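You operate a simulated robot arm through the tools that you are given. There is no shell and no other tool. Be economical: measure what you need, move in short steps, check, and stop when the job is done.

The job below is to be done with a simulated robot arm. You get a single attempt, and the scene is never put back.

TASK
Set the wire dial of crimper 2 for the 1.5 lead, crimp it and gauge it.
Fine: one stroke only; leave it on the gauge with the head drawn back.

The check looks at the end state, three seconds after you hand in, the way a careful person would. Anything else that was tipped, shoved, dropped, spilled or broken makes it a failure.

THE ROBOT
A 6-joint arm with a two-finger parallel gripper, fixed in place. Base frame: the origin is at the foot of the arm, x ahead of it, y to its left, z up. Units: m, degrees, N and s.
With the tool pointing down near the work surface it reaches from about 0.12 to 0.64 m from the base axis. Its first joint turns from -66.0 to 66.0 degrees. Payload 2.9 kg.
The tool frame sits at the grasp point between the pads (the TCP): z along the fingers, y along the line on which they close. The tips reach 0.03 m beyond it. Largest opening 0.11 m; finger width 0.02, thickness 0.01; the body of the gripper, 0.048 by 0.112 m, starts 0.055 m behind the TCP.
Orientation is told as [roll, pitch, yaw] about the base's x, y, z axes, in that order, counted from this pose: with the fingers straight down and closing along the base's y, the tool's x points along the base's -x, its y along +y and its z along -z.

THE INTERFACE
- The arm moves only by the tool move_arm. Its argument "increments" is a list of rows, each a list of 3 entries, a list of its own where there are three numbers: the closure, from 0 (fully open) to 1 (shut), then the shift along the base's x, y, z in units of 25 mm (1.0 is 25 mm), then the turn, a rotation vector about the base's x, y, z in units of 6 degrees (1.0 is 6 degrees). In form: [[fingers, [tx, ty, tz], [rx, ry, rz]], ...]. A call has 1 to 8 rows; each row shifts and turns the commanded pose from where the row before left it. A call with a number of a shift or a turn outside -1 to 1 is refused whole. Rows are played at 5 a second. More than 0.05 m and 8.6 degrees between two rows, or a gripper value outside its range, and nothing of the call is played. A pose out of reach is approached as far as the arm can. The call stops where the force on the tool passes 50 N (or 10 N more than at its start, if that is more) or the arm is blocked; 0.2 s more then pass. Each finger travels about 0.108 m/s and halts on what it meets, pressing with about 33 N; the grip force reading is that of the motor and also rises with nothing between the fingers. The clock runs only during rows and for 0.2 s after the last one: add rows that do not move to give the fingers time. The reply holds the time, the measured pose of the TCP, the force on the tool along the base axes, the opening and the grip force, in the units named above and with some noise, and new pictures: "pictures" is both (left out), scene, wrist or none.
- Cameras (640 x 400 px; columns grow to the right, rows downward): "scene" is fixed at [0.0577, 0.4183, 1.4028]; the picture's right is [-0.90, -0.43, 0.00], its down [-0.17, 0.35, -0.92] and it looks along [0.40, -0.83, -0.39] (base axes); focal length 359 px, centre (320, 200). "wrist" rides on the gripper at [-0.036, 0, -0.057] in the tool frame; the picture's right is [0.00, -1.00, 0.00], its down [0.97, 0.00, -0.24] and it looks along [0.24, 0.00, 0.97] (tool axes); focal length 218 px, centre (320, 200). There is no depth. A picture from a camera that has moved, and an enlarged one, comes with that camera's place and axes in the base frame and with its lens.
- inspect(camera, box): a new picture of the part [left, top, right, bottom] of that camera's present view, enlarged. No time passes.
- sign_off(): hands the job in; it is judged then, once.

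Go step by step. Nothing tells you positions but the pictures and the camera data: compare them with the known pose of the tool, close in by small moves and look again before you grip or let go. The budget is 120 turns and 150 pictures, counting those below and the enlarged ones. Unless the task says otherwise, let go and move clear before handing in, and close with one line.

The tools are called after "Call:" as name(argument=value, ...) on one line, values as JSON. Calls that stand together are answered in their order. move_arm: Moves the arm, as the interface text tells. Its arguments: {"type":"object","properties":{"increments":{"type":"array","items":{"type":"array"}},"pictures":{"type":"string","enum":["both","scene","wrist","none"]}},"required":["increments"]} The other tools are called the same way: inspect (camera, box) takes an enlarged picture of a part of a camera's view; sign_off () hands the job in.

At the start:

```text
clock: 0.0
tool_pos: [0.3307, -0.1641, 1.1374]
tool_rot: [-0.1, 0.0, -0.1]
wrist_force: [-0.3, -0.4, -0.1]
gripper_width: 0.11
gripper_force: 0.1
```

scene: 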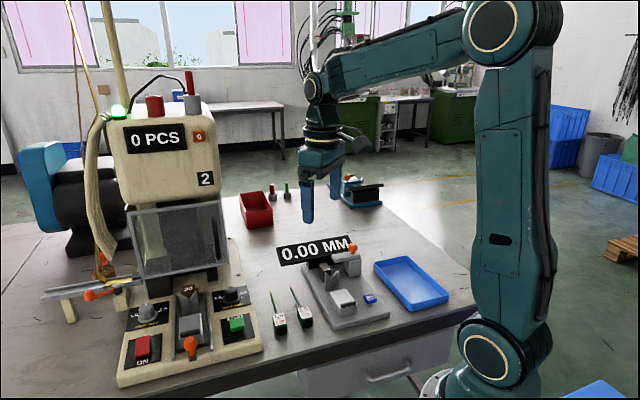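
wrist: 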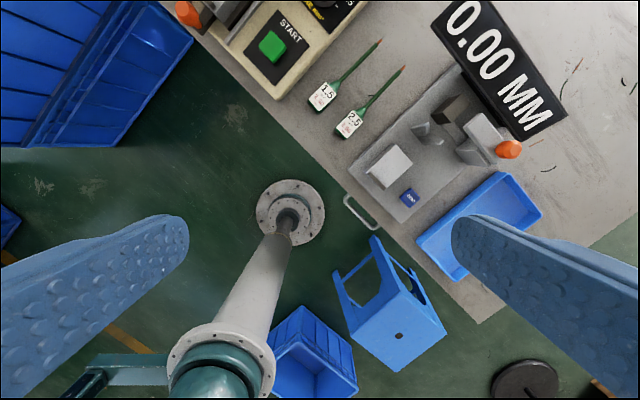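

I see a crimper (number 2) with two dials, ON and START buttons, two leads marked 1.5 and 2.5, and a gauge with a display. I'll look closer at each first.

Call:
inspect(camera="scene", box=[100, 270, 270, 390])

Call:
inspect(camera="scene", box=[250, 220, 410, 340])

Call:
inspect(camera="wrist", box=[170, 0, 410, 150])

Call:
inspect(camera="scene", box=[30, 70, 240, 310])

```text
3.33 times, centred on (185, 330) of scene
camera zoom: at [0.0577, 0.4183, 1.4028], right [-0.9, -0.43, 0.0], down [-0.17, 0.35, -0.92], along [0.4, -0.83, -0.39], focal length 1195 px, centre (770, -233)
```

zoom: 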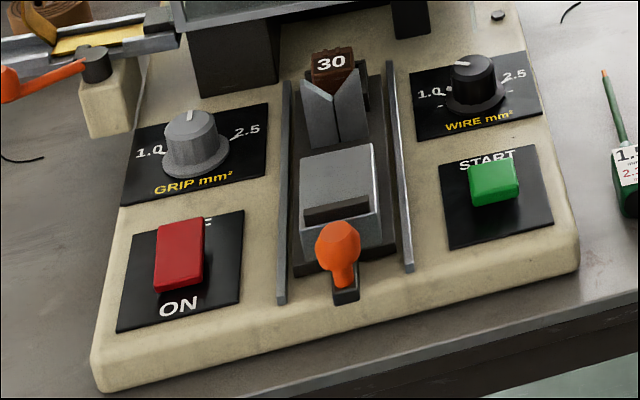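

```text
3.33 times, centred on (330, 280) of scene
camera zoom: at [0.0577, 0.4183, 1.4028], right [-0.9, -0.43, 0.0], down [-0.17, 0.35, -0.92], along [0.4, -0.83, -0.39], focal length 1195 px, centre (287, -67)
```

zoom: 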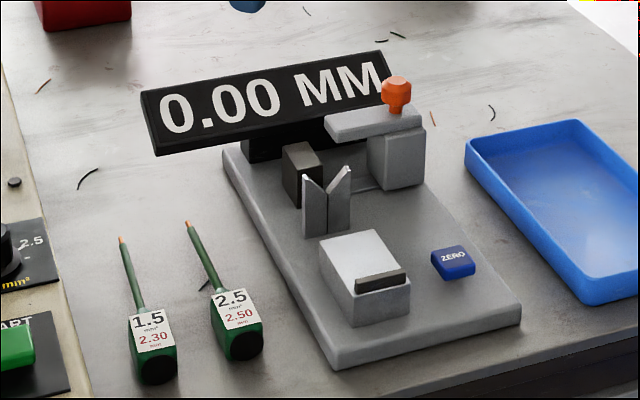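

```text
2.67 times, centred on (290, 75) of wrist
camera zoom: at [0.3653, -0.1635, 1.1953], right [0.0, -1.0, 0.0], down [-0.97, 0.0, 0.24], along [-0.24, 0.0, -0.97], focal length 582 px, centre (400, 533)
```

zoom: 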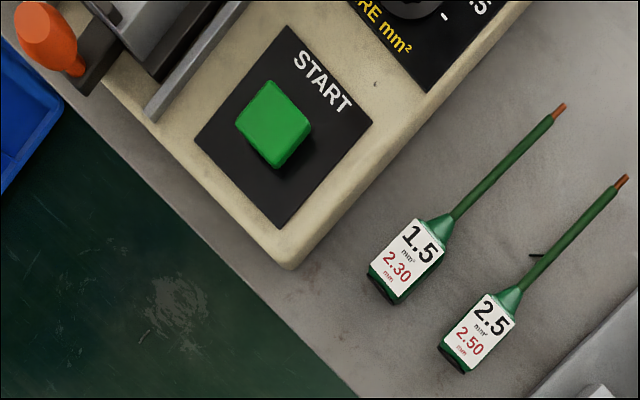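

```text
1.67 times, centred on (135, 190) of scene
camera zoom: at [0.0577, 0.4183, 1.4028], right [-0.9, -0.43, 0.0], down [-0.17, 0.35, -0.92], along [0.4, -0.83, -0.39], focal length 598 px, centre (628, 217)
```

zoom: 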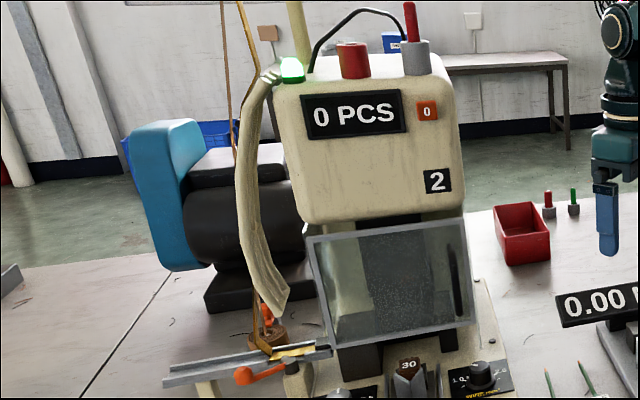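

Triangulating both views puts the lead near (0.46,-0.17), the machine's inward axis near -48°, and the surface nearer z≈0.76 than the stated 0.573. I'll descend cautiously. First I'll yaw to face the machine and take a closer look.

Call:
move_arm(increments=[[0, [0, 0.3, -0.3], [0, 0, -1]], [0, [0, 0.3, -0.3], [0, 0, -1]], [0, [0, 0.3, -0.3], [0, 0, -1]], [0, [0, 0.3, -0.3], [0, 0, -1]], [0, [0, 0.3, -0.3], [0, 0, -1]], [0, [0, 0.3, -0.3], [0, 0, -1]], [0, [0, 0.3, -0.3], [0, 0, -1]], [0, [0, 0.3, -0.3], [0, 0, -1]]])

```text
clock: 1.8
tool_pos: [0.331, -0.1034, 1.0792]
tool_rot: [0.0, 0.0, -48.2]
wrist_force: [0.8, 0.2, -0.3]
gripper_width: 0.1101
gripper_force: 0.0
camera wrist: at [0.3534, -0.1299, 1.1353], right [-0.74, -0.67, 0.0], down [-0.65, 0.72, 0.24], along [-0.16, 0.18, -0.97], focal length 218 px, centre (320, 200)
```

scene: 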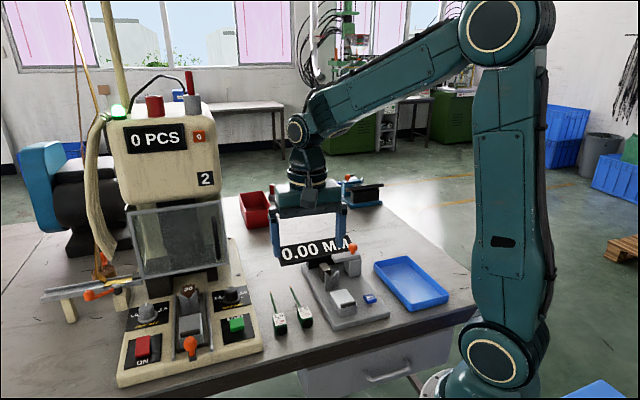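
wrist: 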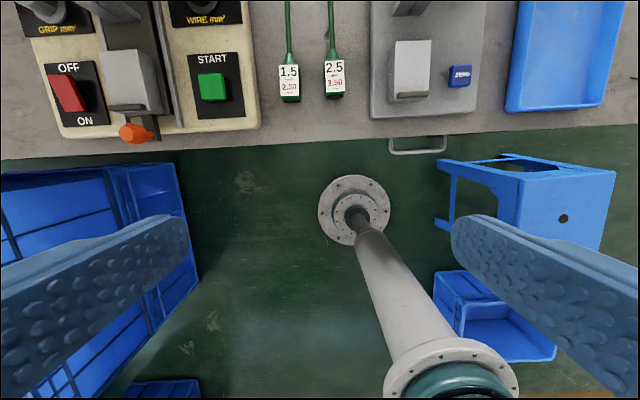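

The yaw is aligned with the machine axis. I'll move inward to see the dials and the head.

Call:
move_arm(increments=[[0, [0.9, -0.6, 0], [0, 0, 0]], [0, [0.9, -0.6, 0], [0, 0, 0]], [0, [0.9, -0.6, 0], [0, 0, 0]], [0, [0.9, -0.6, 0], [0, 0, 0]], [0, [0.9, -0.6, 0], [0, 0, 0]], [0, [0.5, -0.6, 0], [0, 0, 0]]])

```text
clock: 3.2
tool_pos: [0.4551, -0.194, 1.078]
tool_rot: [0.0, 0.0, -48.0]
wrist_force: [-0.3, 0.8, -0.3]
gripper_width: 0.1097
gripper_force: 0.0
camera wrist: at [0.4782, -0.2206, 1.1359], right [-0.74, -0.67, 0.0], down [-0.65, 0.72, 0.24], along [-0.16, 0.18, -0.97], focal length 218 px, centre (320, 200)
```

scene: 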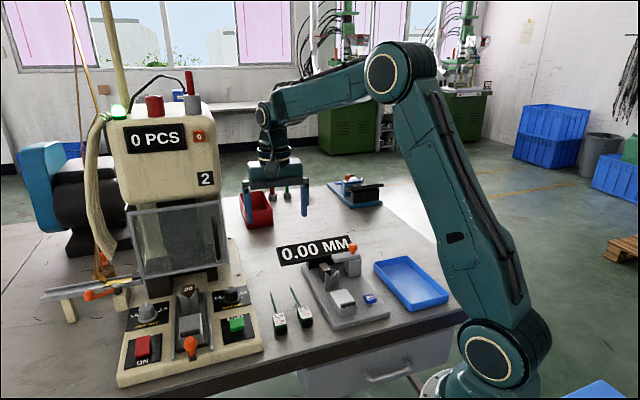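
wrist: 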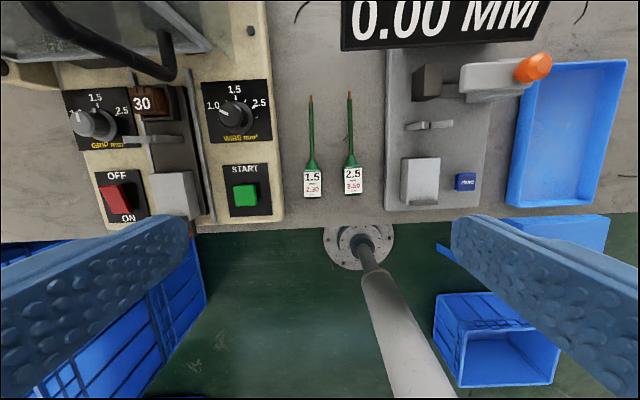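

Call:
inspect(camera="wrist", box=[0, 0, 300, 230])

Call:
inspect(camera="wrist", box=[290, 0, 610, 220])

```text
1.74 times, centred on (150, 115) of wrist
camera zoom: at [0.4782, -0.2206, 1.1359], right [-0.74, -0.67, 0.0], down [-0.65, 0.72, 0.24], along [-0.16, 0.18, -0.97], focal length 380 px, centre (616, 348)
```

zoom: 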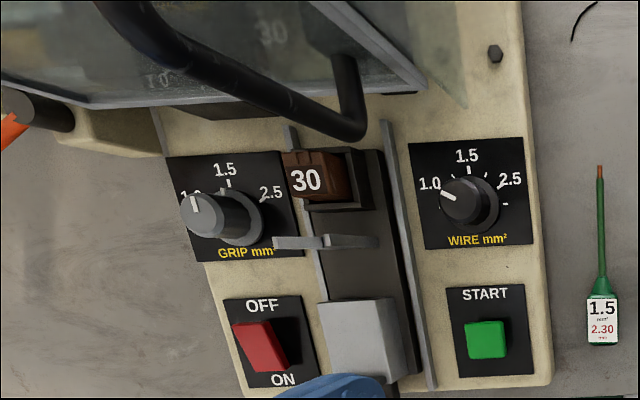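

```text
1.82 times, centred on (450, 110) of wrist
camera zoom: at [0.4782, -0.2206, 1.1359], right [-0.74, -0.67, 0.0], down [-0.65, 0.72, 0.24], along [-0.16, 0.18, -0.97], focal length 397 px, centre (84, 364)
```

zoom: 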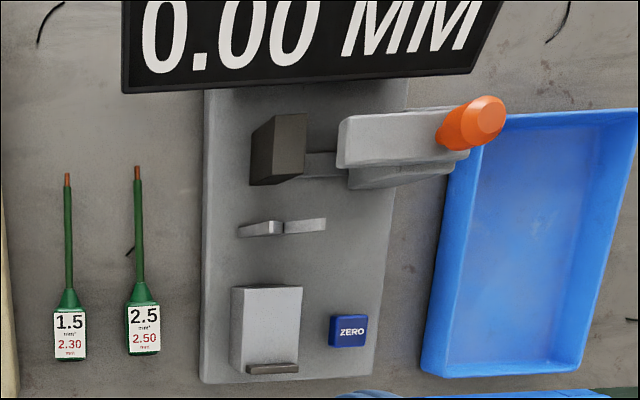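

The wire dial (about 0.594,-0.167, z 0.81) points at 1.0 and needs to point at 1.5. The guard sits just inward of it, so I'll flip the gripper 180° to put the camera on the outer side.

Call:
move_arm(increments=[[0, [0, 0, 0], [0, 0, 1]], [0, [0, 0, 0], [0, 0, 1]], [0, [0, 0, 0], [0, 0, 1]], [0, [0, 0, 0], [0, 0, 1]], [0, [0, 0, 0], [0, 0, 1]], [0, [0, 0, 0], [0, 0, 1]], [0, [0, 0, 0], [0, 0, 1]], [0, [0, 0, 0], [0, 0, 1]]], pictures="none")

Call:
move_arm(increments=[[0, [0, 0, 0], [0, 0, 1]], [0, [0, 0, 0], [0, 0, 1]], [0, [0, 0, 0], [0, 0, 1]], [0, [0, 0, 0], [0, 0, 1]], [0, [0, 0, 0], [0, 0, 1]], [0, [0, 0, 0], [0, 0, 1]], [0, [0, 0, 0], [0, 0, 1]], [0, [0, 0, 0], [0, 0, 1]]], pictures="none")

Call:
move_arm(increments=[[0, [0, 0, 0], [0, 0, 1]], [0, [0, 0, 0], [0, 0, 1]], [0, [0, 0, 0], [0, 0, 1]], [0, [0, 0, 0], [0, 0, 1]], [0, [0, 0, 0], [0, 0, 1]], [0, [0, 0, 0], [0, 0, 1]], [0, [0, 0, 0], [0, 0, 1]], [0, [0, 0, 0], [0, 0, 1]]], pictures="none")

Call:
move_arm(increments=[[0, [0, 0, 0], [0, 0, 1]], [0, [0, 0, 0], [0, 0, 1]], [0, [0, 0, 0], [0, 0, 1]], [0, [0, 0, 0], [0, 0, 1]], [0, [0, 0, 0], [0, 0, 1]], [0, [0, 0, 0], [0, 0, 1]]])

```text
clock: 5.0
tool_pos: [0.4558, -0.1938, 1.0782]
tool_rot: [0.0, 0.0, 0.1]
wrist_force: [-0.1, 0.3, -0.1]
gripper_width: 0.1101
gripper_force: 0.1
```

```text
clock: 6.8
tool_pos: [0.4553, -0.1932, 1.0782]
tool_rot: [0.0, 0.1, 48.1]
wrist_force: [0.4, -0.2, -0.8]
gripper_width: 0.1102
gripper_force: 0.2
```

```text
clock: 8.6
tool_pos: [0.456, -0.1943, 1.0788]
tool_rot: [0.1, 0.1, 96.1]
wrist_force: [-0.3, -0.7, 0.2]
gripper_width: 0.1097
gripper_force: 0.0
```

```text
clock: 10.0
tool_pos: [0.4558, -0.1933, 1.0784]
tool_rot: [0.1, 0.0, 132.1]
wrist_force: [-0.8, -0.1, 0.3]
gripper_width: 0.1099
gripper_force: 0.1
camera wrist: at [0.4299, -0.1669, 1.1355], right [0.74, 0.67, 0.0], down [0.65, -0.72, 0.24], along [0.16, -0.18, -0.97], focal length 218 px, centre (320, 200)
```

scene: 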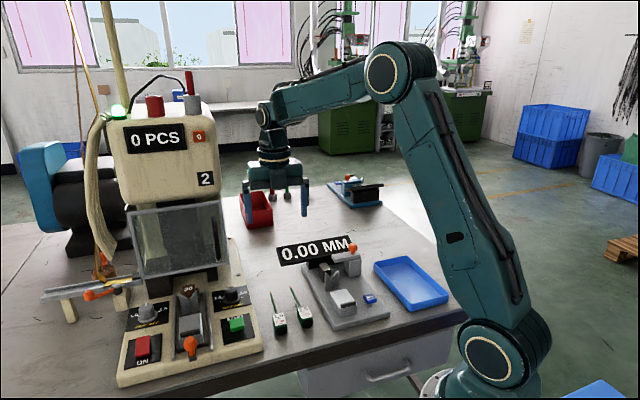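
wrist: 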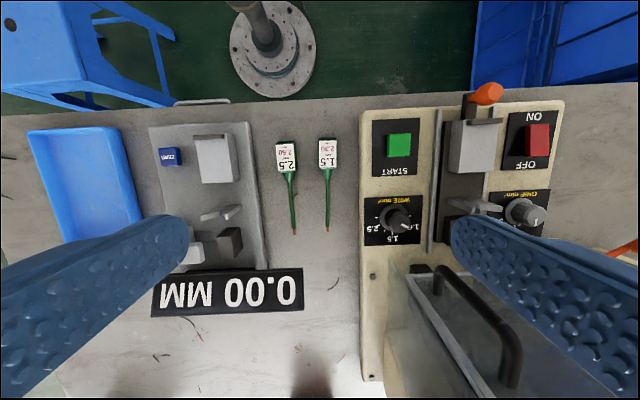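

The flip worked and the outer side now has clearance. Next I'll go above and slightly outward of the wire dial.

Call:
move_arm(increments=[[0, [0.83, 0.5, -0.78], [0, 0, 0]], [0, [0.83, 0.5, -0.78], [0, 0, 0]], [0, [0.83, 0.5, -0.78], [0, 0, 0]], [0, [0.83, 0.5, -0.78], [0, 0, 0]], [0, [0.83, 0.5, -0.78], [0, 0, 0]]])

```text
clock: 11.2
tool_pos: [0.5588, -0.1326, 0.9806]
tool_rot: [0.0, 0.0, 132.1]
wrist_force: [0.5, -0.1, 0.1]
gripper_width: 0.1102
gripper_force: 0.1
camera wrist: at [0.5338, -0.1046, 1.0377], right [0.74, 0.67, 0.0], down [0.65, -0.72, 0.24], along [0.16, -0.18, -0.97], focal length 218 px, centre (320, 200)
```

scene: 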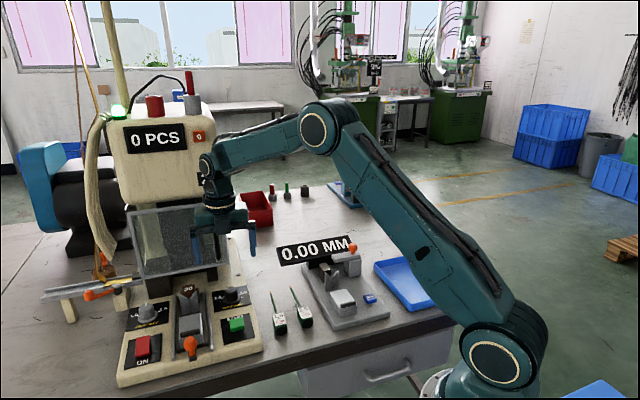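
wrist: 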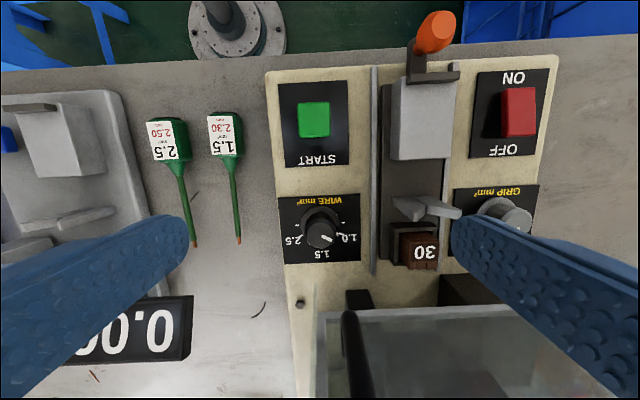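

The scene view suggests the guard may overlap one finger, so I'll check before going lower.

Call:
inspect(camera="scene", box=[110, 170, 290, 290])

Call:
inspect(camera="wrist", box=[260, 160, 480, 400])

```text
3.33 times, centred on (200, 230) of scene
camera zoom: at [0.0577, 0.4183, 1.4028], right [-0.9, -0.43, 0.0], down [-0.17, 0.35, -0.92], along [0.4, -0.83, -0.39], focal length 1195 px, centre (720, 100)
```

zoom: 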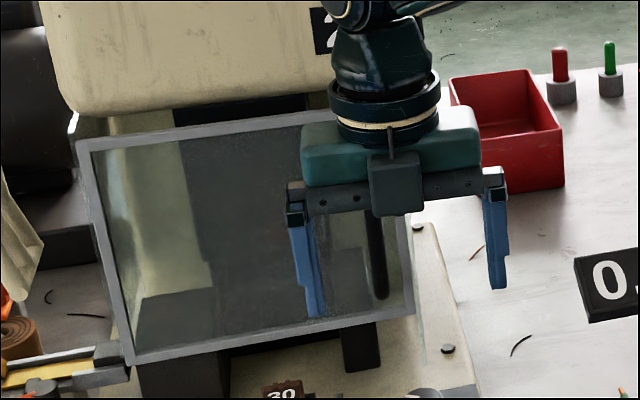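

```text
1.67 times, centred on (370, 280) of wrist
camera zoom: at [0.5338, -0.1046, 1.0377], right [0.74, 0.67, 0.0], down [0.65, -0.72, 0.24], along [0.16, -0.18, -0.97], focal length 364 px, centre (237, 67)
```

zoom: 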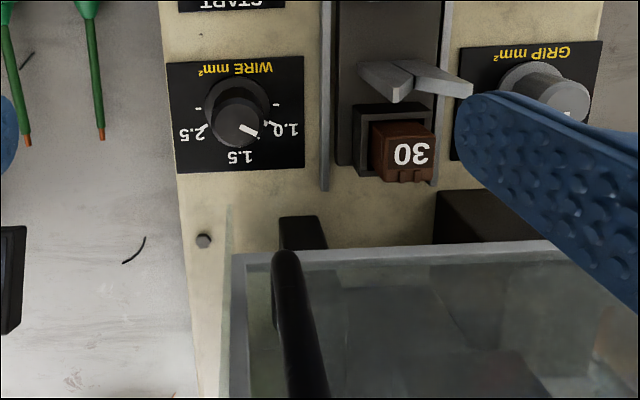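

The gripper is clear of the guard, and the dial top is near (0.595,-0.170). I'll move directly above it.

Call:
move_arm(increments=[[0.3, [0.48, -0.5, -0.6], [0, 0, 0]], [0.3, [0.48, -0.5, -0.6], [0, 0, 0]], [0.3, [0.48, -0.5, -0.6], [0, 0, 0]], [0.3, [0, 0, -0.6], [0, 0, 0]]])

Call:
inspect(camera="wrist", box=[220, 150, 420, 330])

```text
clock: 11.9
tool_pos: [0.5799, -0.16, 0.9513]
tool_rot: [0.6, -0.4, 130.2]
wrist_force: [-20.0, 1.7, 2.2]
gripper_width: 0.0772
gripper_force: 0.0
stopped in row 3: the force on the tool passed its limit (the readings are from after the stop); the commanded pose is now the measured one
camera wrist: at [0.5563, -0.1327, 1.0081], right [0.76, 0.65, -0.01], down [0.63, -0.74, 0.23], along [0.14, -0.18, -0.97], focal length 218 px, centre (320, 200)
```

scene: 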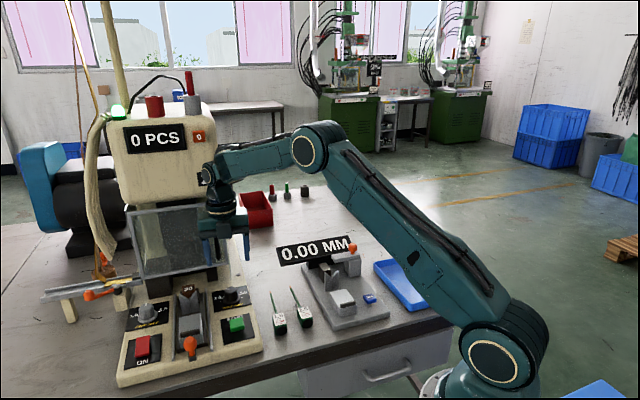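
wrist: 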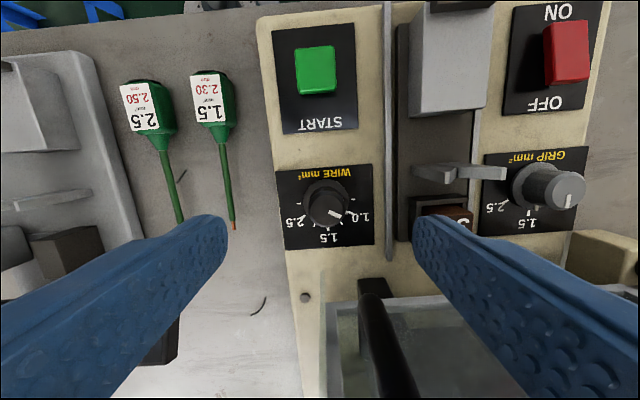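

```text
2.22 times, centred on (320, 240) of wrist
camera zoom: at [0.5563, -0.1327, 1.0081], right [0.76, 0.65, -0.01], down [0.63, -0.74, 0.23], along [0.14, -0.18, -0.97], focal length 485 px, centre (320, 111)
```

zoom: 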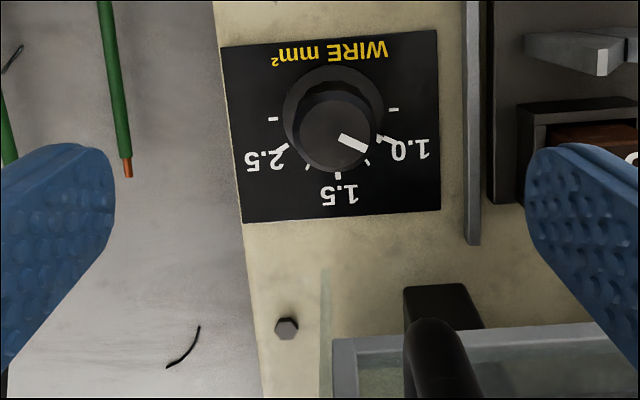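

I touched the guard with the gripper body. I'll back off outward, then check that the guard hasn't moved; the dial points at 1.0 and needs about 60° clockwise seen from above.

Call:
move_arm(increments=[[0.3, [-0.7, 0.75, 0], [0, 0, 0]], [0.3, [-0.7, 0.75, 0], [0, 0, 0]]], pictures="scene")

Call:
inspect(camera="scene", box=[110, 170, 290, 290])

```text
clock: 12.5
tool_pos: [0.5472, -0.1233, 0.9514]
tool_rot: [0.4, -0.3, 130.6]
wrist_force: [0.6, -0.2, -0.4]
gripper_width: 0.0767
gripper_force: 0.1
```

scene: 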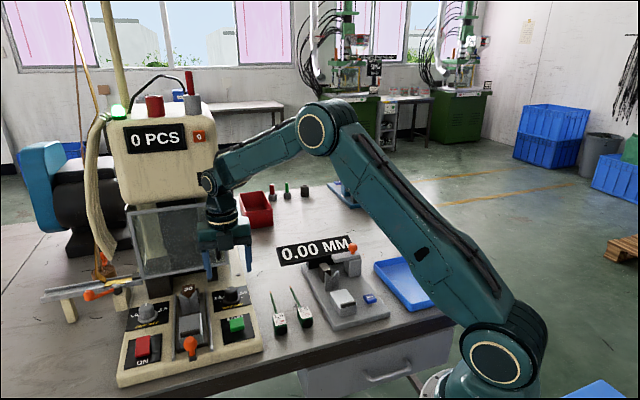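

```text
3.33 times, centred on (200, 230) of scene
camera zoom: at [0.0578, 0.4183, 1.4028], right [-0.9, -0.43, 0.0], down [-0.17, 0.35, -0.92], along [0.4, -0.83, -0.39], focal length 1195 px, centre (720, 100)
```

zoom: 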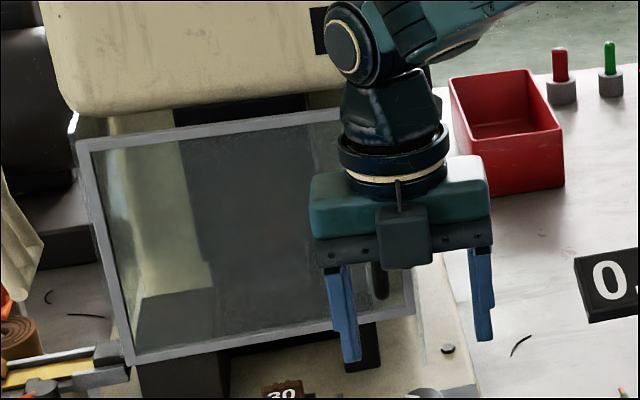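

The guard is unmoved. I'll tilt the gripper about 27° so its body leans outward, then pre-yaw +30° for the dial turn.

Call:
move_arm(increments=[[0.4, [0, 0, 0], [-0.67, -0.6, 0]], [0.4, [0, 0, 0], [-0.67, -0.6, 0]], [0.4, [0, 0, 0], [-0.67, -0.6, 0]], [0.4, [0, 0, 0], [-0.67, -0.6, 0]], [0.4, [0, 0, 0], [-0.67, -0.6, 0]]], pictures="none")

Call:
move_arm(increments=[[0.4, [0, 0, 0], [0, 0, 1]], [0.4, [0, 0, 0], [0, 0, 1]], [0.4, [0, 0, 0], [0, 0, 1]], [0.4, [0, 0, 0], [0, 0, 1]], [0.4, [0, 0, 0], [0, 0, 1]]])

```text
clock: 13.7
tool_pos: [0.5463, -0.1234, 0.9507]
tool_rot: [-0.2, 26.7, 130.5]
wrist_force: [-0.8, 0.3, 0.2]
gripper_width: 0.0663
gripper_force: 0.2
```

```text
clock: 14.9
tool_pos: [0.5472, -0.1168, 0.9501]
tool_rot: [-0.3, 26.7, 160.2]
wrist_force: [0.8, -0.1, 0.3]
gripper_width: 0.0662
gripper_force: 0.0
out of reach, approached as far as the arm can: row 5
camera wrist: at [0.4916, -0.0977, 0.9847], right [0.34, 0.94, 0.0], down [0.71, -0.26, 0.65], along [0.61, -0.22, -0.76], focal length 218 px, centre (320, 200)
```

scene: 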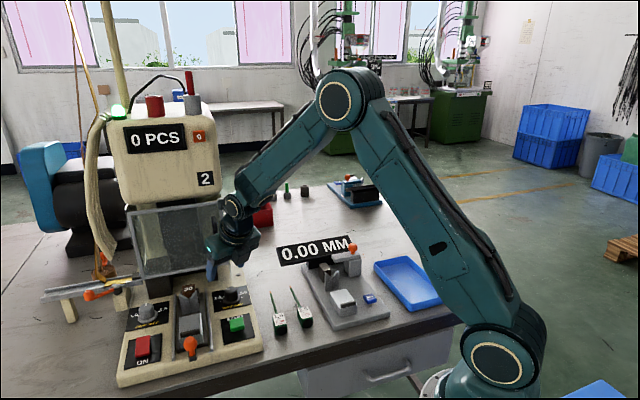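
wrist: 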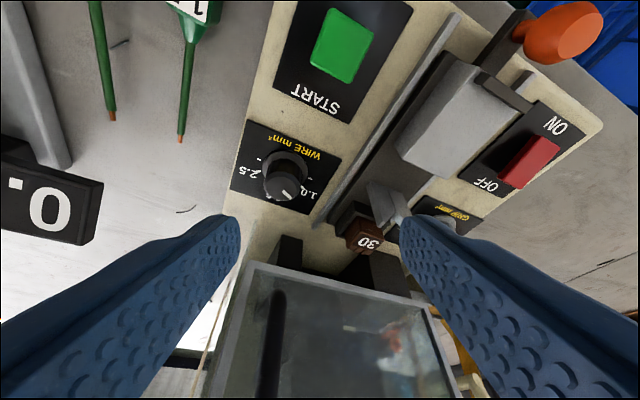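

Tilted and pre-yawed, with 160° close to the joint limit; the turn goes away from it. I'll move in over the dial, still above the knob.

Call:
move_arm(increments=[[0.4, [0.42, -0.5, -0.8], [0, 0, -0.4]], [0.4, [0.42, -0.5, -0.8], [0, 0, 0]], [0.4, [0.42, -0.5, -0.8], [0, 0, 0]], [0.4, [0.42, -0.5, -0.8], [0, 0, 0]]])

Call:
inspect(camera="wrist", box=[200, 150, 440, 350])

Call:
inspect(camera="scene", box=[150, 220, 310, 340])

```text
clock: 15.9
tool_pos: [0.5905, -0.155, 0.8684]
tool_rot: [-0.2, 26.8, 157.6]
wrist_force: [0.6, 0.7, -1.0]
gripper_width: 0.0662
gripper_force: 0.0
out of reach, approached as far as the arm can: row 3, 4
camera wrist: at [0.5359, -0.1326, 0.9038], right [0.38, 0.93, 0.01], down [0.7, -0.29, 0.65], along [0.6, -0.24, -0.76], focal length 218 px, centre (320, 200)
```

scene: 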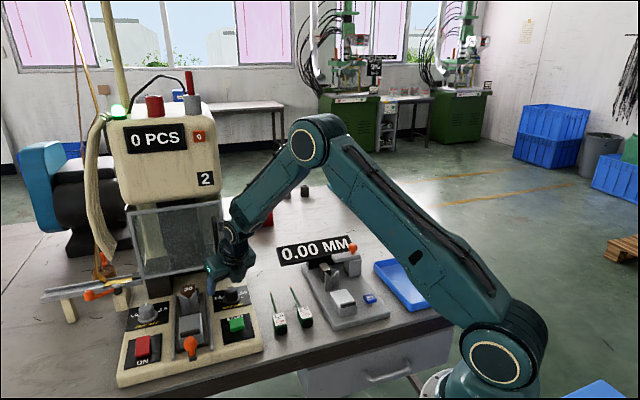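
wrist: 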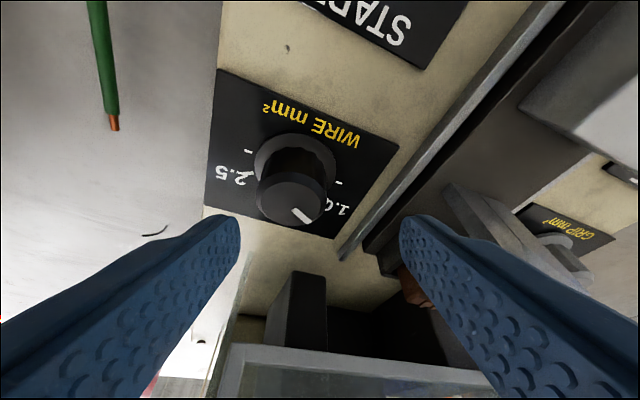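

```text
2.00 times, centred on (320, 250) of wrist
camera zoom: at [0.5359, -0.1326, 0.9038], right [0.38, 0.93, 0.01], down [0.7, -0.29, 0.65], along [0.6, -0.24, -0.76], focal length 436 px, centre (320, 100)
```

zoom: 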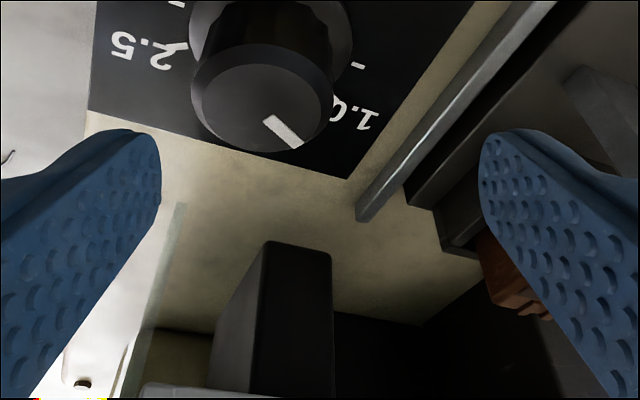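

```text
3.33 times, centred on (230, 280) of scene
camera zoom: at [0.0577, 0.4183, 1.4028], right [-0.9, -0.43, 0.0], down [-0.17, 0.35, -0.92], along [0.4, -0.83, -0.39], focal length 1195 px, centre (620, -67)
```

zoom: 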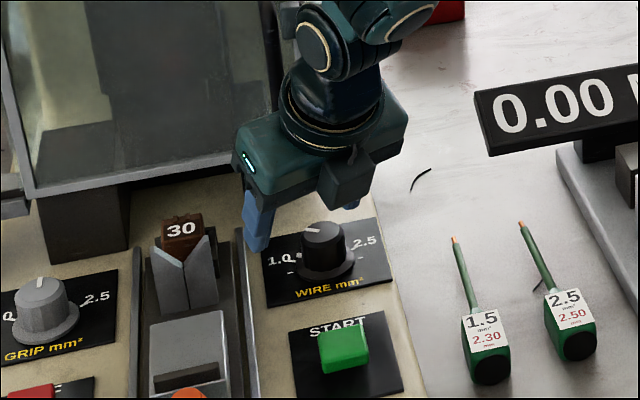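

The reach was limited by the yaw. I'll reduce yaw to about 145° and recheck position.

Call:
move_arm(increments=[[0.4, [0, 0, 0], [0, 0, -1]], [0.4, [0, 0, 0], [0, 0, -1]], [0.4, [0, 0, 0], [0, 0, 0]]], pictures="wrist")

```text
clock: 16.7
tool_pos: [0.5912, -0.1542, 0.8696]
tool_rot: [-0.3, 26.7, 146.1]
wrist_force: [-0.7, -0.4, -0.3]
gripper_width: 0.0662
gripper_force: 0.1
camera wrist: at [0.5412, -0.122, 0.904], right [0.56, 0.83, 0.0], down [0.63, -0.42, 0.65], along [0.54, -0.36, -0.76], focal length 218 px, centre (320, 200)
```

wrist: 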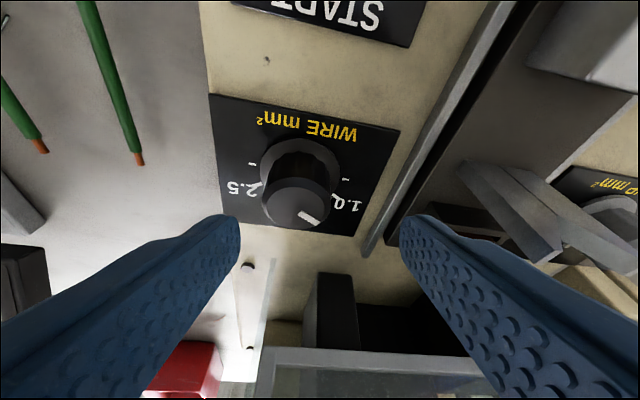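

Shift sideways about 13 mm and descend around the knob.

Call:
move_arm(increments=[[0.4, [-0.03, -0.53, -0.3], [0, 0, 0]], [0.4, [0, 0, -0.6], [0, 0, 0]], [0.4, [0, 0, -0.4], [0, 0, 0]]])

Call:
inspect(camera="scene", box=[150, 220, 310, 340])

```text
clock: 17.5
tool_pos: [0.5903, -0.167, 0.836]
tool_rot: [-0.2, 26.7, 146.2]
wrist_force: [0.4, 1.6, -0.2]
gripper_width: 0.0661
gripper_force: 0.1
camera wrist: at [0.5408, -0.1355, 0.8712], right [0.56, 0.83, 0.0], down [0.63, -0.42, 0.65], along [0.54, -0.36, -0.76], focal length 218 px, centre (320, 200)
```

scene: 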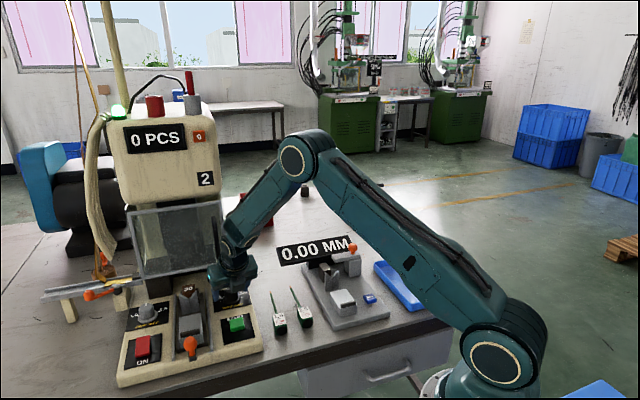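
wrist: 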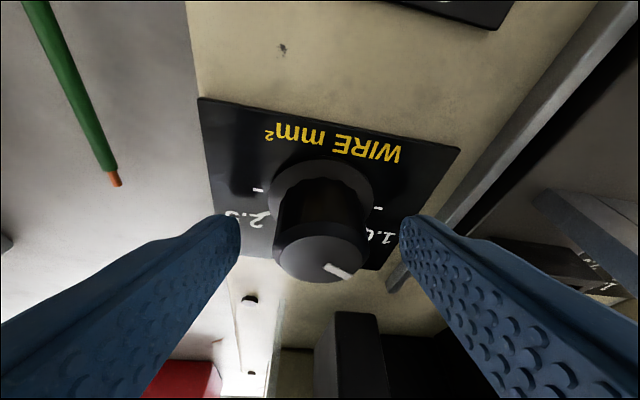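

```text
3.33 times, centred on (230, 280) of scene
camera zoom: at [0.0577, 0.4183, 1.4028], right [-0.9, -0.43, 0.0], down [-0.17, 0.35, -0.92], along [0.4, -0.83, -0.39], focal length 1195 px, centre (620, -67)
```

zoom: 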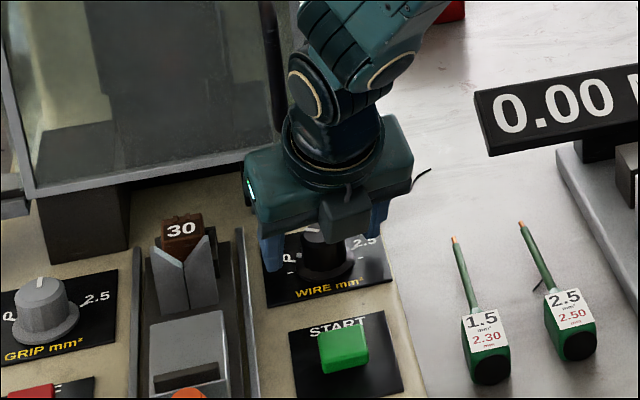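

The knob is centred between the pads with its top just below the TCP. I'll close on it.

Call:
move_arm(increments=[[0.6, [0, 0, 0], [0, 0, 0]], [0.75, [0, 0, 0], [0, 0, 0]], [0.9, [0, 0, 0], [0, 0, 0]], [1, [0, 0, 0], [0, 0, 0]]], pictures="wrist")

```text
clock: 18.5
tool_pos: [0.5905, -0.168, 0.836]
tool_rot: [0.0, 26.7, 146.2]
wrist_force: [4.0, 1.0, -1.1]
gripper_width: 0.0328
gripper_force: 44.8
camera wrist: at [0.5409, -0.1352, 0.8711], right [0.56, 0.83, 0.0], down [0.63, -0.42, 0.65], along [0.54, -0.36, -0.76], focal length 218 px, centre (320, 200)
```

wrist: 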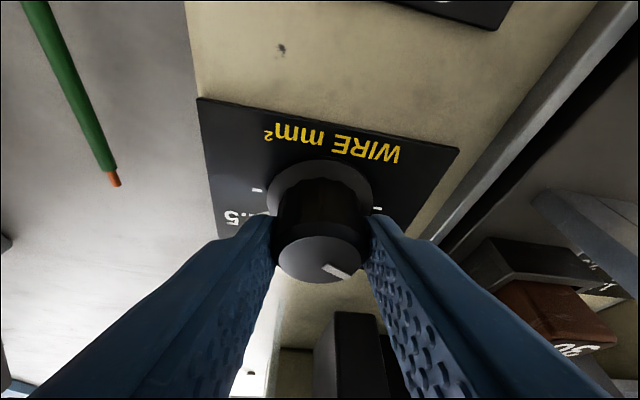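

Gripped at 33 mm. Turn 30° clockwise first and check the pointer.

Call:
move_arm(increments=[[1, [0.015, 0.015, 0], [0, 0, -1]], [1, [0.015, 0.015, 0], [0, 0, -1]], [1, [0.02, 0.01, 0], [0, 0, -1]], [1, [0.02, 0.01, 0], [0, 0, -1]], [1, [0.02, 0.01, 0], [0, 0, -1]]], pictures="wrist")

```text
clock: 19.7
tool_pos: [0.5921, -0.1661, 0.8374]
tool_rot: [-0.1, 26.6, 116.1]
wrist_force: [-0.2, 5.5, 3.6]
gripper_width: 0.0326
gripper_force: 45.2
camera wrist: at [0.5654, -0.1139, 0.8713], right [0.9, 0.44, 0.0], down [0.33, -0.68, 0.65], along [0.29, -0.58, -0.76], focal length 218 px, centre (320, 200)
```

wrist: 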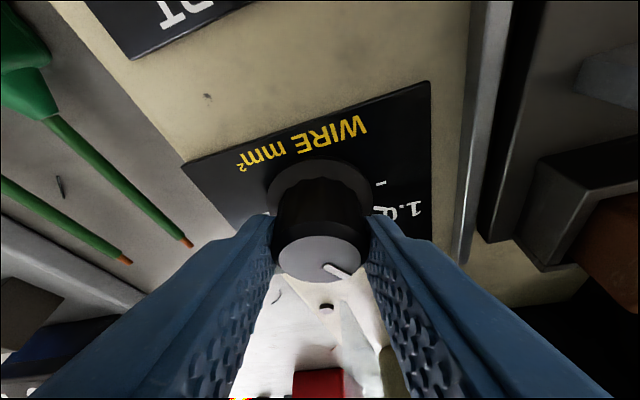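

The knob follows the gripper. I'll turn the remaining 30°.

Call:
move_arm(increments=[[1, [0.02, 0.01, 0], [0, 0, -1]], [1, [0.02, 0.005, 0], [0, 0, -1]], [1, [0.02, 0, 0], [0, 0, -1]], [1, [0.02, 0, 0], [0, 0, -1]], [1, [0.02, 0, 0], [0, 0, -1]]], pictures="wrist")

Call:
inspect(camera="scene", box=[150, 220, 310, 340])

```text
clock: 20.9
tool_pos: [0.5952, -0.1661, 0.8369]
tool_rot: [0.0, 26.7, 86.2]
wrist_force: [-6.4, 9.7, 4.2]
gripper_width: 0.0327
gripper_force: 44.5
camera wrist: at [0.5971, -0.1075, 0.8712], right [1.0, -0.07, 0.0], down [-0.05, -0.76, 0.65], along [-0.04, -0.65, -0.76], focal length 218 px, centre (320, 200)
```

wrist: 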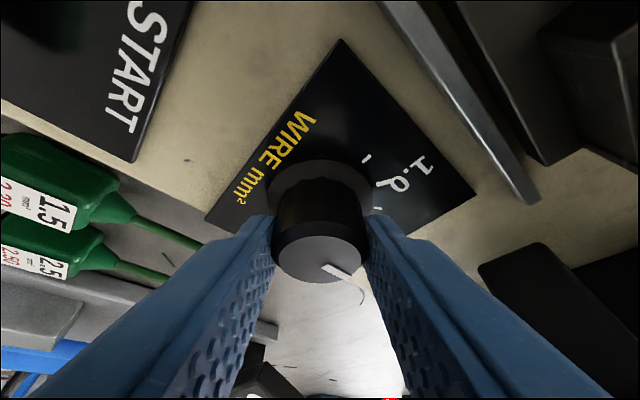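

```text
3.33 times, centred on (230, 280) of scene
camera zoom: at [0.0575, 0.4185, 1.4028], right [-0.9, -0.43, 0.0], down [-0.17, 0.35, -0.92], along [0.4, -0.83, -0.39], focal length 1195 px, centre (620, -67)
```

zoom: 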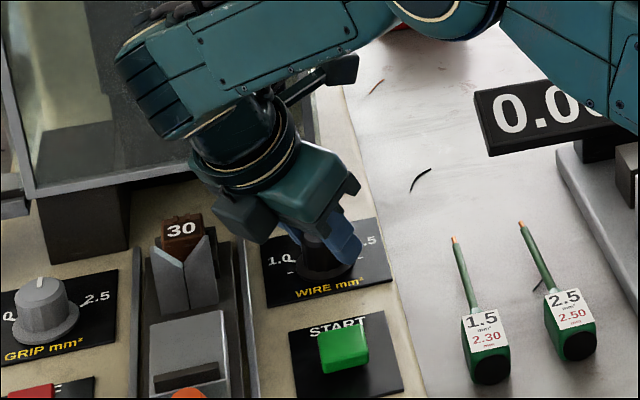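

Release and retract upward and outward to check the pointer.

Call:
move_arm(increments=[[0.6, [0, 0, 0], [0, 0, 0]], [0.4, [0, 0, 0], [0, 0, 0]], [0.4, [0, 0.3, 0.6], [0, 0, 0]], [0.4, [0, 0.45, 0.8], [0, 0, 1]], [0.4, [0, 0.45, 0.8], [0, 0, 1]], [0.4, [-0.3, 0.4, 0.5], [0, 0, 1]], [0.4, [-0.3, 0, 0], [0, 0, 1]], [0.4, [-0.3, 0, 0], [0, 0, 1]]])

Call:
inspect(camera="scene", box=[150, 220, 310, 340])

```text
clock: 22.7
tool_pos: [0.5721, -0.126, 0.9034]
tool_rot: [-0.2, 26.6, 116.1]
wrist_force: [0.4, 0.0, -0.1]
gripper_width: 0.0659
gripper_force: 0.0
camera wrist: at [0.5452, -0.0743, 0.939], right [0.9, 0.44, 0.0], down [0.34, -0.68, 0.65], along [0.29, -0.58, -0.76], focal length 218 px, centre (320, 200)
```

scene: 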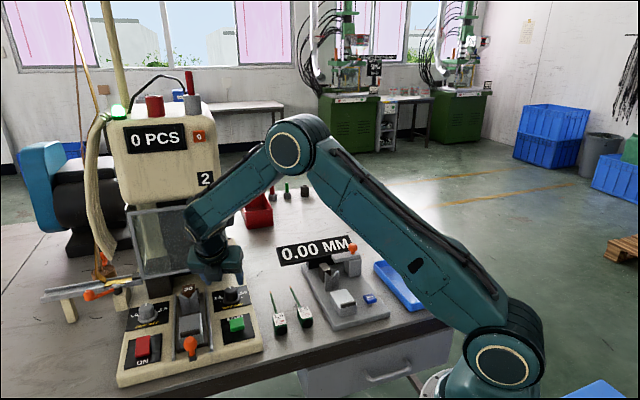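
wrist: 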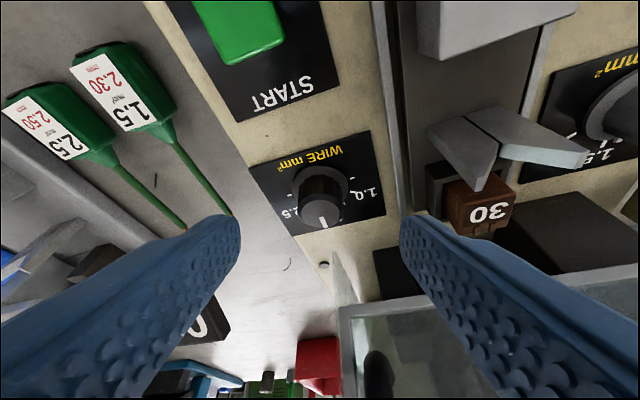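

```text
3.33 times, centred on (230, 280) of scene
camera zoom: at [0.0577, 0.4183, 1.4028], right [-0.9, -0.43, 0.0], down [-0.17, 0.35, -0.92], along [0.4, -0.83, -0.39], focal length 1195 px, centre (620, -67)
```

zoom: 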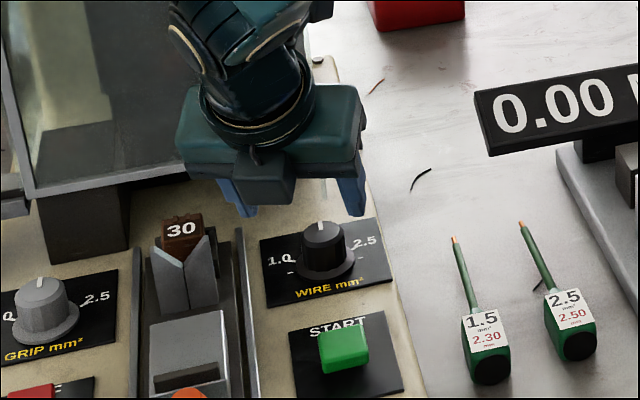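

Call:
inspect(camera="wrist", box=[240, 120, 400, 240])

Call:
inspect(camera="scene", box=[205, 275, 255, 310])

```text
3.33 times, centred on (320, 180) of wrist
camera zoom: at [0.5452, -0.0743, 0.939], right [0.9, 0.44, 0.0], down [0.34, -0.68, 0.65], along [0.29, -0.58, -0.76], focal length 728 px, centre (320, 267)
```

zoom: 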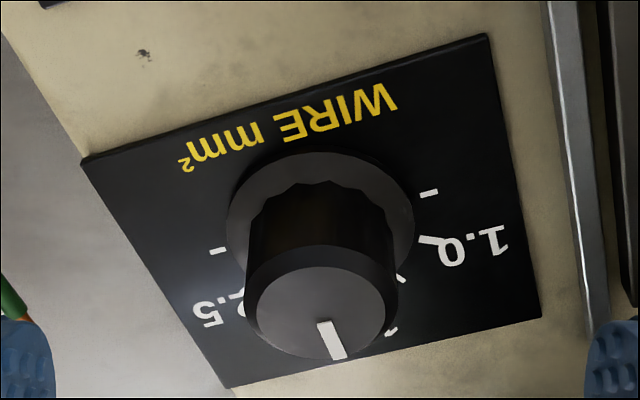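

```text
11.43 times, centred on (230, 292) of scene
camera zoom: at [0.0577, 0.4183, 1.4028], right [-0.9, -0.43, 0.0], down [-0.17, 0.35, -0.92], along [0.4, -0.83, -0.39], focal length 4098 px, centre (1349, -857)
```

zoom: 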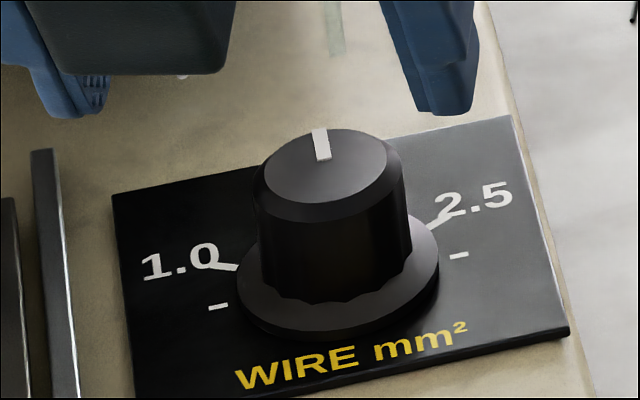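

The pointer is on 1.5. Next I'll study the sled and nest by moving over it to see the cradle, V and orange handle.

Call:
move_arm(increments=[[0.4, [0, 0.8, 0.5], [0, 0, 0.9]], [0.4, [0, 0.8, 0.5], [0, 0, 0.9]], [0.4, [0, 0.8, 0.5], [0, 0, 0.9]], [0.4, [0, 0.8, 0.3], [0, 0, 0]]], pictures="wrist")

Call:
inspect(camera="wrist", box=[200, 0, 480, 210])

Call:
inspect(camera="scene", box=[150, 265, 230, 375])

```text
clock: 23.7
tool_pos: [0.5718, -0.0454, 0.9493]
tool_rot: [-0.2, 26.7, 132.4]
wrist_force: [-0.7, 0.1, -0.2]
gripper_width: 0.0659
gripper_force: 0.1
camera wrist: at [0.5319, -0.003, 0.9839], right [0.74, 0.68, 0.0], down [0.51, -0.56, 0.65], along [0.44, -0.48, -0.76], focal length 218 px, centre (320, 200)
```

wrist: 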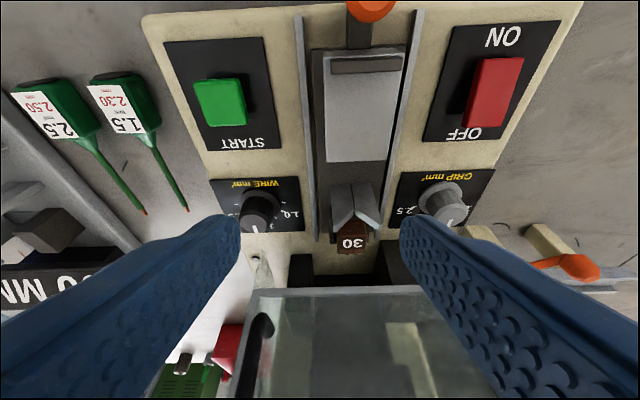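

```text
1.90 times, centred on (340, 105) of wrist
camera zoom: at [0.5319, -0.003, 0.9839], right [0.74, 0.68, 0.0], down [0.51, -0.56, 0.65], along [0.44, -0.48, -0.76], focal length 416 px, centre (282, 381)
```

zoom: 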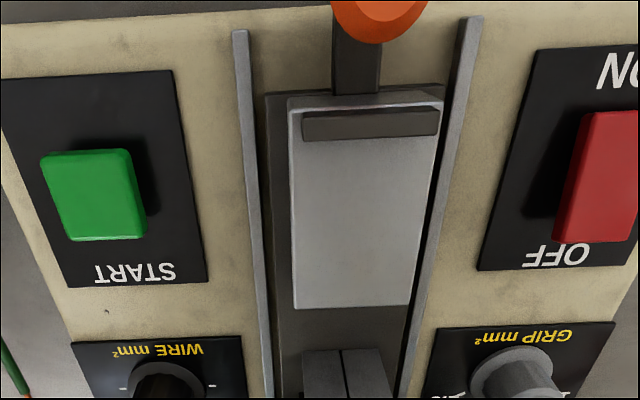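

```text
3.64 times, centred on (190, 320) of scene
camera zoom: at [0.0577, 0.4183, 1.4028], right [-0.9, -0.43, 0.0], down [-0.17, 0.35, -0.92], along [0.4, -0.83, -0.39], focal length 1304 px, centre (793, -236)
```

zoom: 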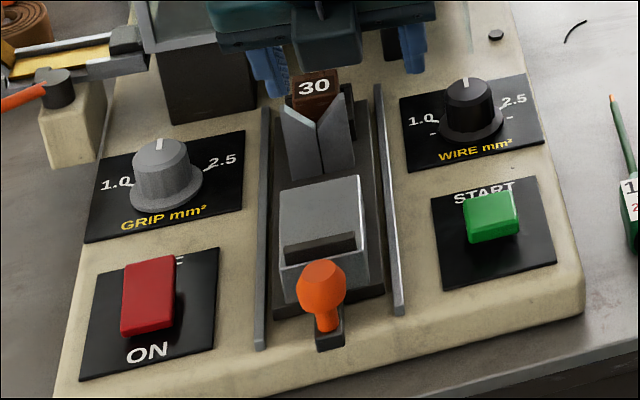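

The sled has a cradle box with a rear lip, a V and an orange push handle. Now I'll go above the 1.5 lead, untilting on the way.

Call:
move_arm(increments=[[0.5, [-0.5, 0, 0.3], [0, 0, 0]], [0.5, [-0.9, -1, 0], [0.67, 0.6, 0]], [0.5, [-0.9, -1, 0], [0.67, 0.6, 0]], [0.5, [-0.9, -1, 0], [0.67, 0.6, 0]], [0.5, [-0.9, -1, 0], [0.67, 0.6, 0]], [0.5, [-0.9, -1, -0.5], [0.66, 0.59, 0]], [0.5, [0, 0, -0.5], [0, 0, 0]]])

```text
clock: 25.3
tool_pos: [0.4476, -0.1704, 0.9314]
tool_rot: [-0.4, -0.3, 132.4]
wrist_force: [-0.1, 0.6, -0.7]
gripper_width: 0.055
gripper_force: 0.0
camera wrist: at [0.4213, -0.1442, 0.9887], right [0.74, 0.67, 0.01], down [0.65, -0.72, 0.24], along [0.16, -0.17, -0.97], focal length 218 px, centre (320, 200)
```

scene: 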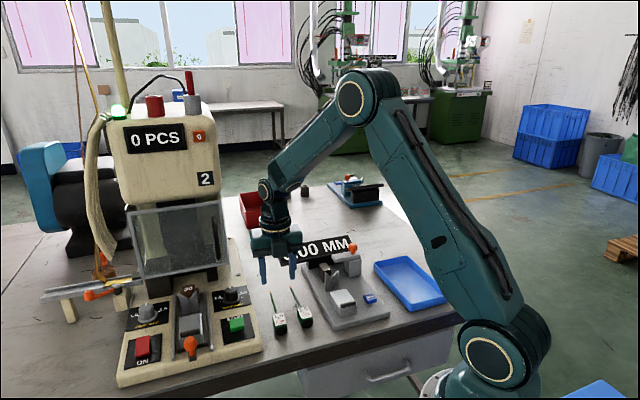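
wrist: 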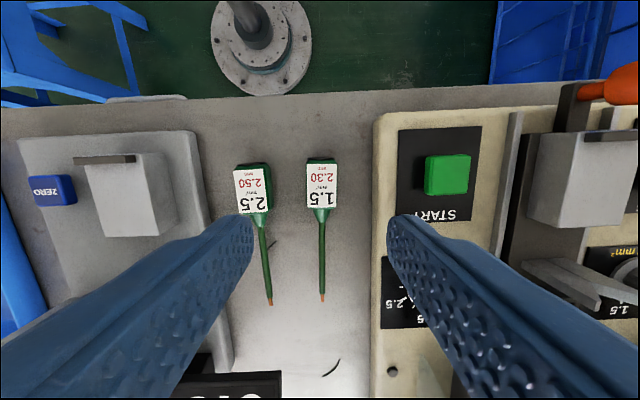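

The lead body is right below the TCP. I'll descend in steps.

Call:
move_arm(increments=[[0.5, [-0.07, 0.08, -1], [0, 0, 0]], [0.5, [0, 0, -1], [0, 0, 0]], [0.5, [0, 0, -1], [0, 0, 0]], [0.5, [0, 0, -1], [0, 0, 0]], [0.5, [0, 0, -0.5], [0, 0, 0]]])

Call:
inspect(camera="scene", box=[230, 260, 330, 340])

```text
clock: 26.5
tool_pos: [0.4453, -0.1708, 0.8186]
tool_rot: [-0.4, -0.2, 132.3]
wrist_force: [0.4, -0.7, 0.1]
gripper_width: 0.0546
gripper_force: 0.0
camera wrist: at [0.42, -0.1425, 0.8759], right [0.74, 0.67, 0.01], down [0.65, -0.72, 0.24], along [0.16, -0.17, -0.97], focal length 218 px, centre (320, 200)
```

scene: 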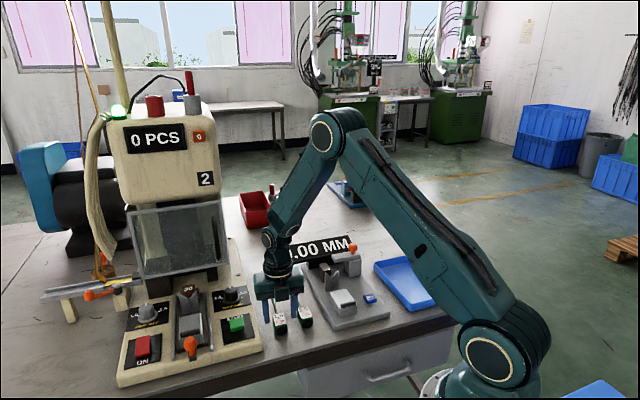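
wrist: 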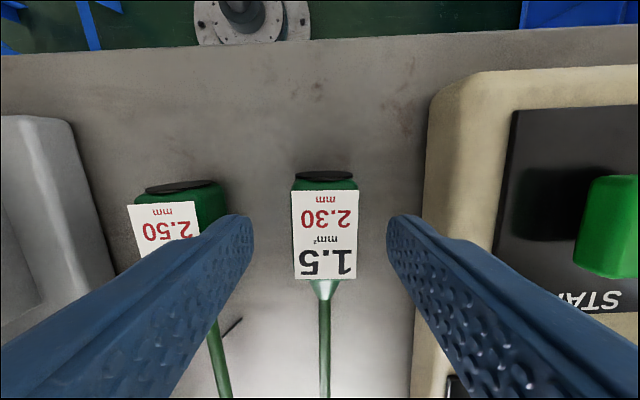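

```text
5.00 times, centred on (280, 300) of scene
camera zoom: at [0.0577, 0.4183, 1.4028], right [-0.9, -0.43, 0.0], down [-0.17, 0.35, -0.92], along [0.4, -0.83, -0.39], focal length 1793 px, centre (520, -300)
```

zoom: 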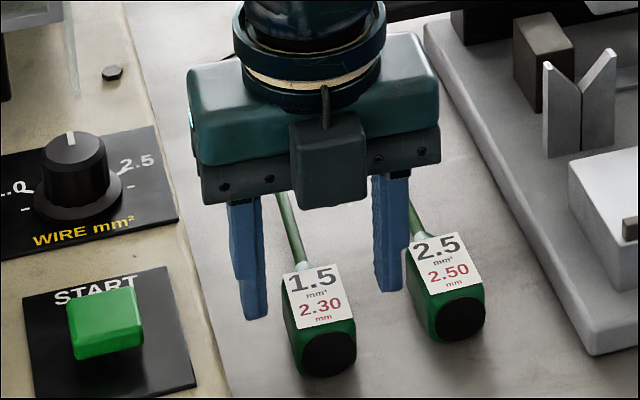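

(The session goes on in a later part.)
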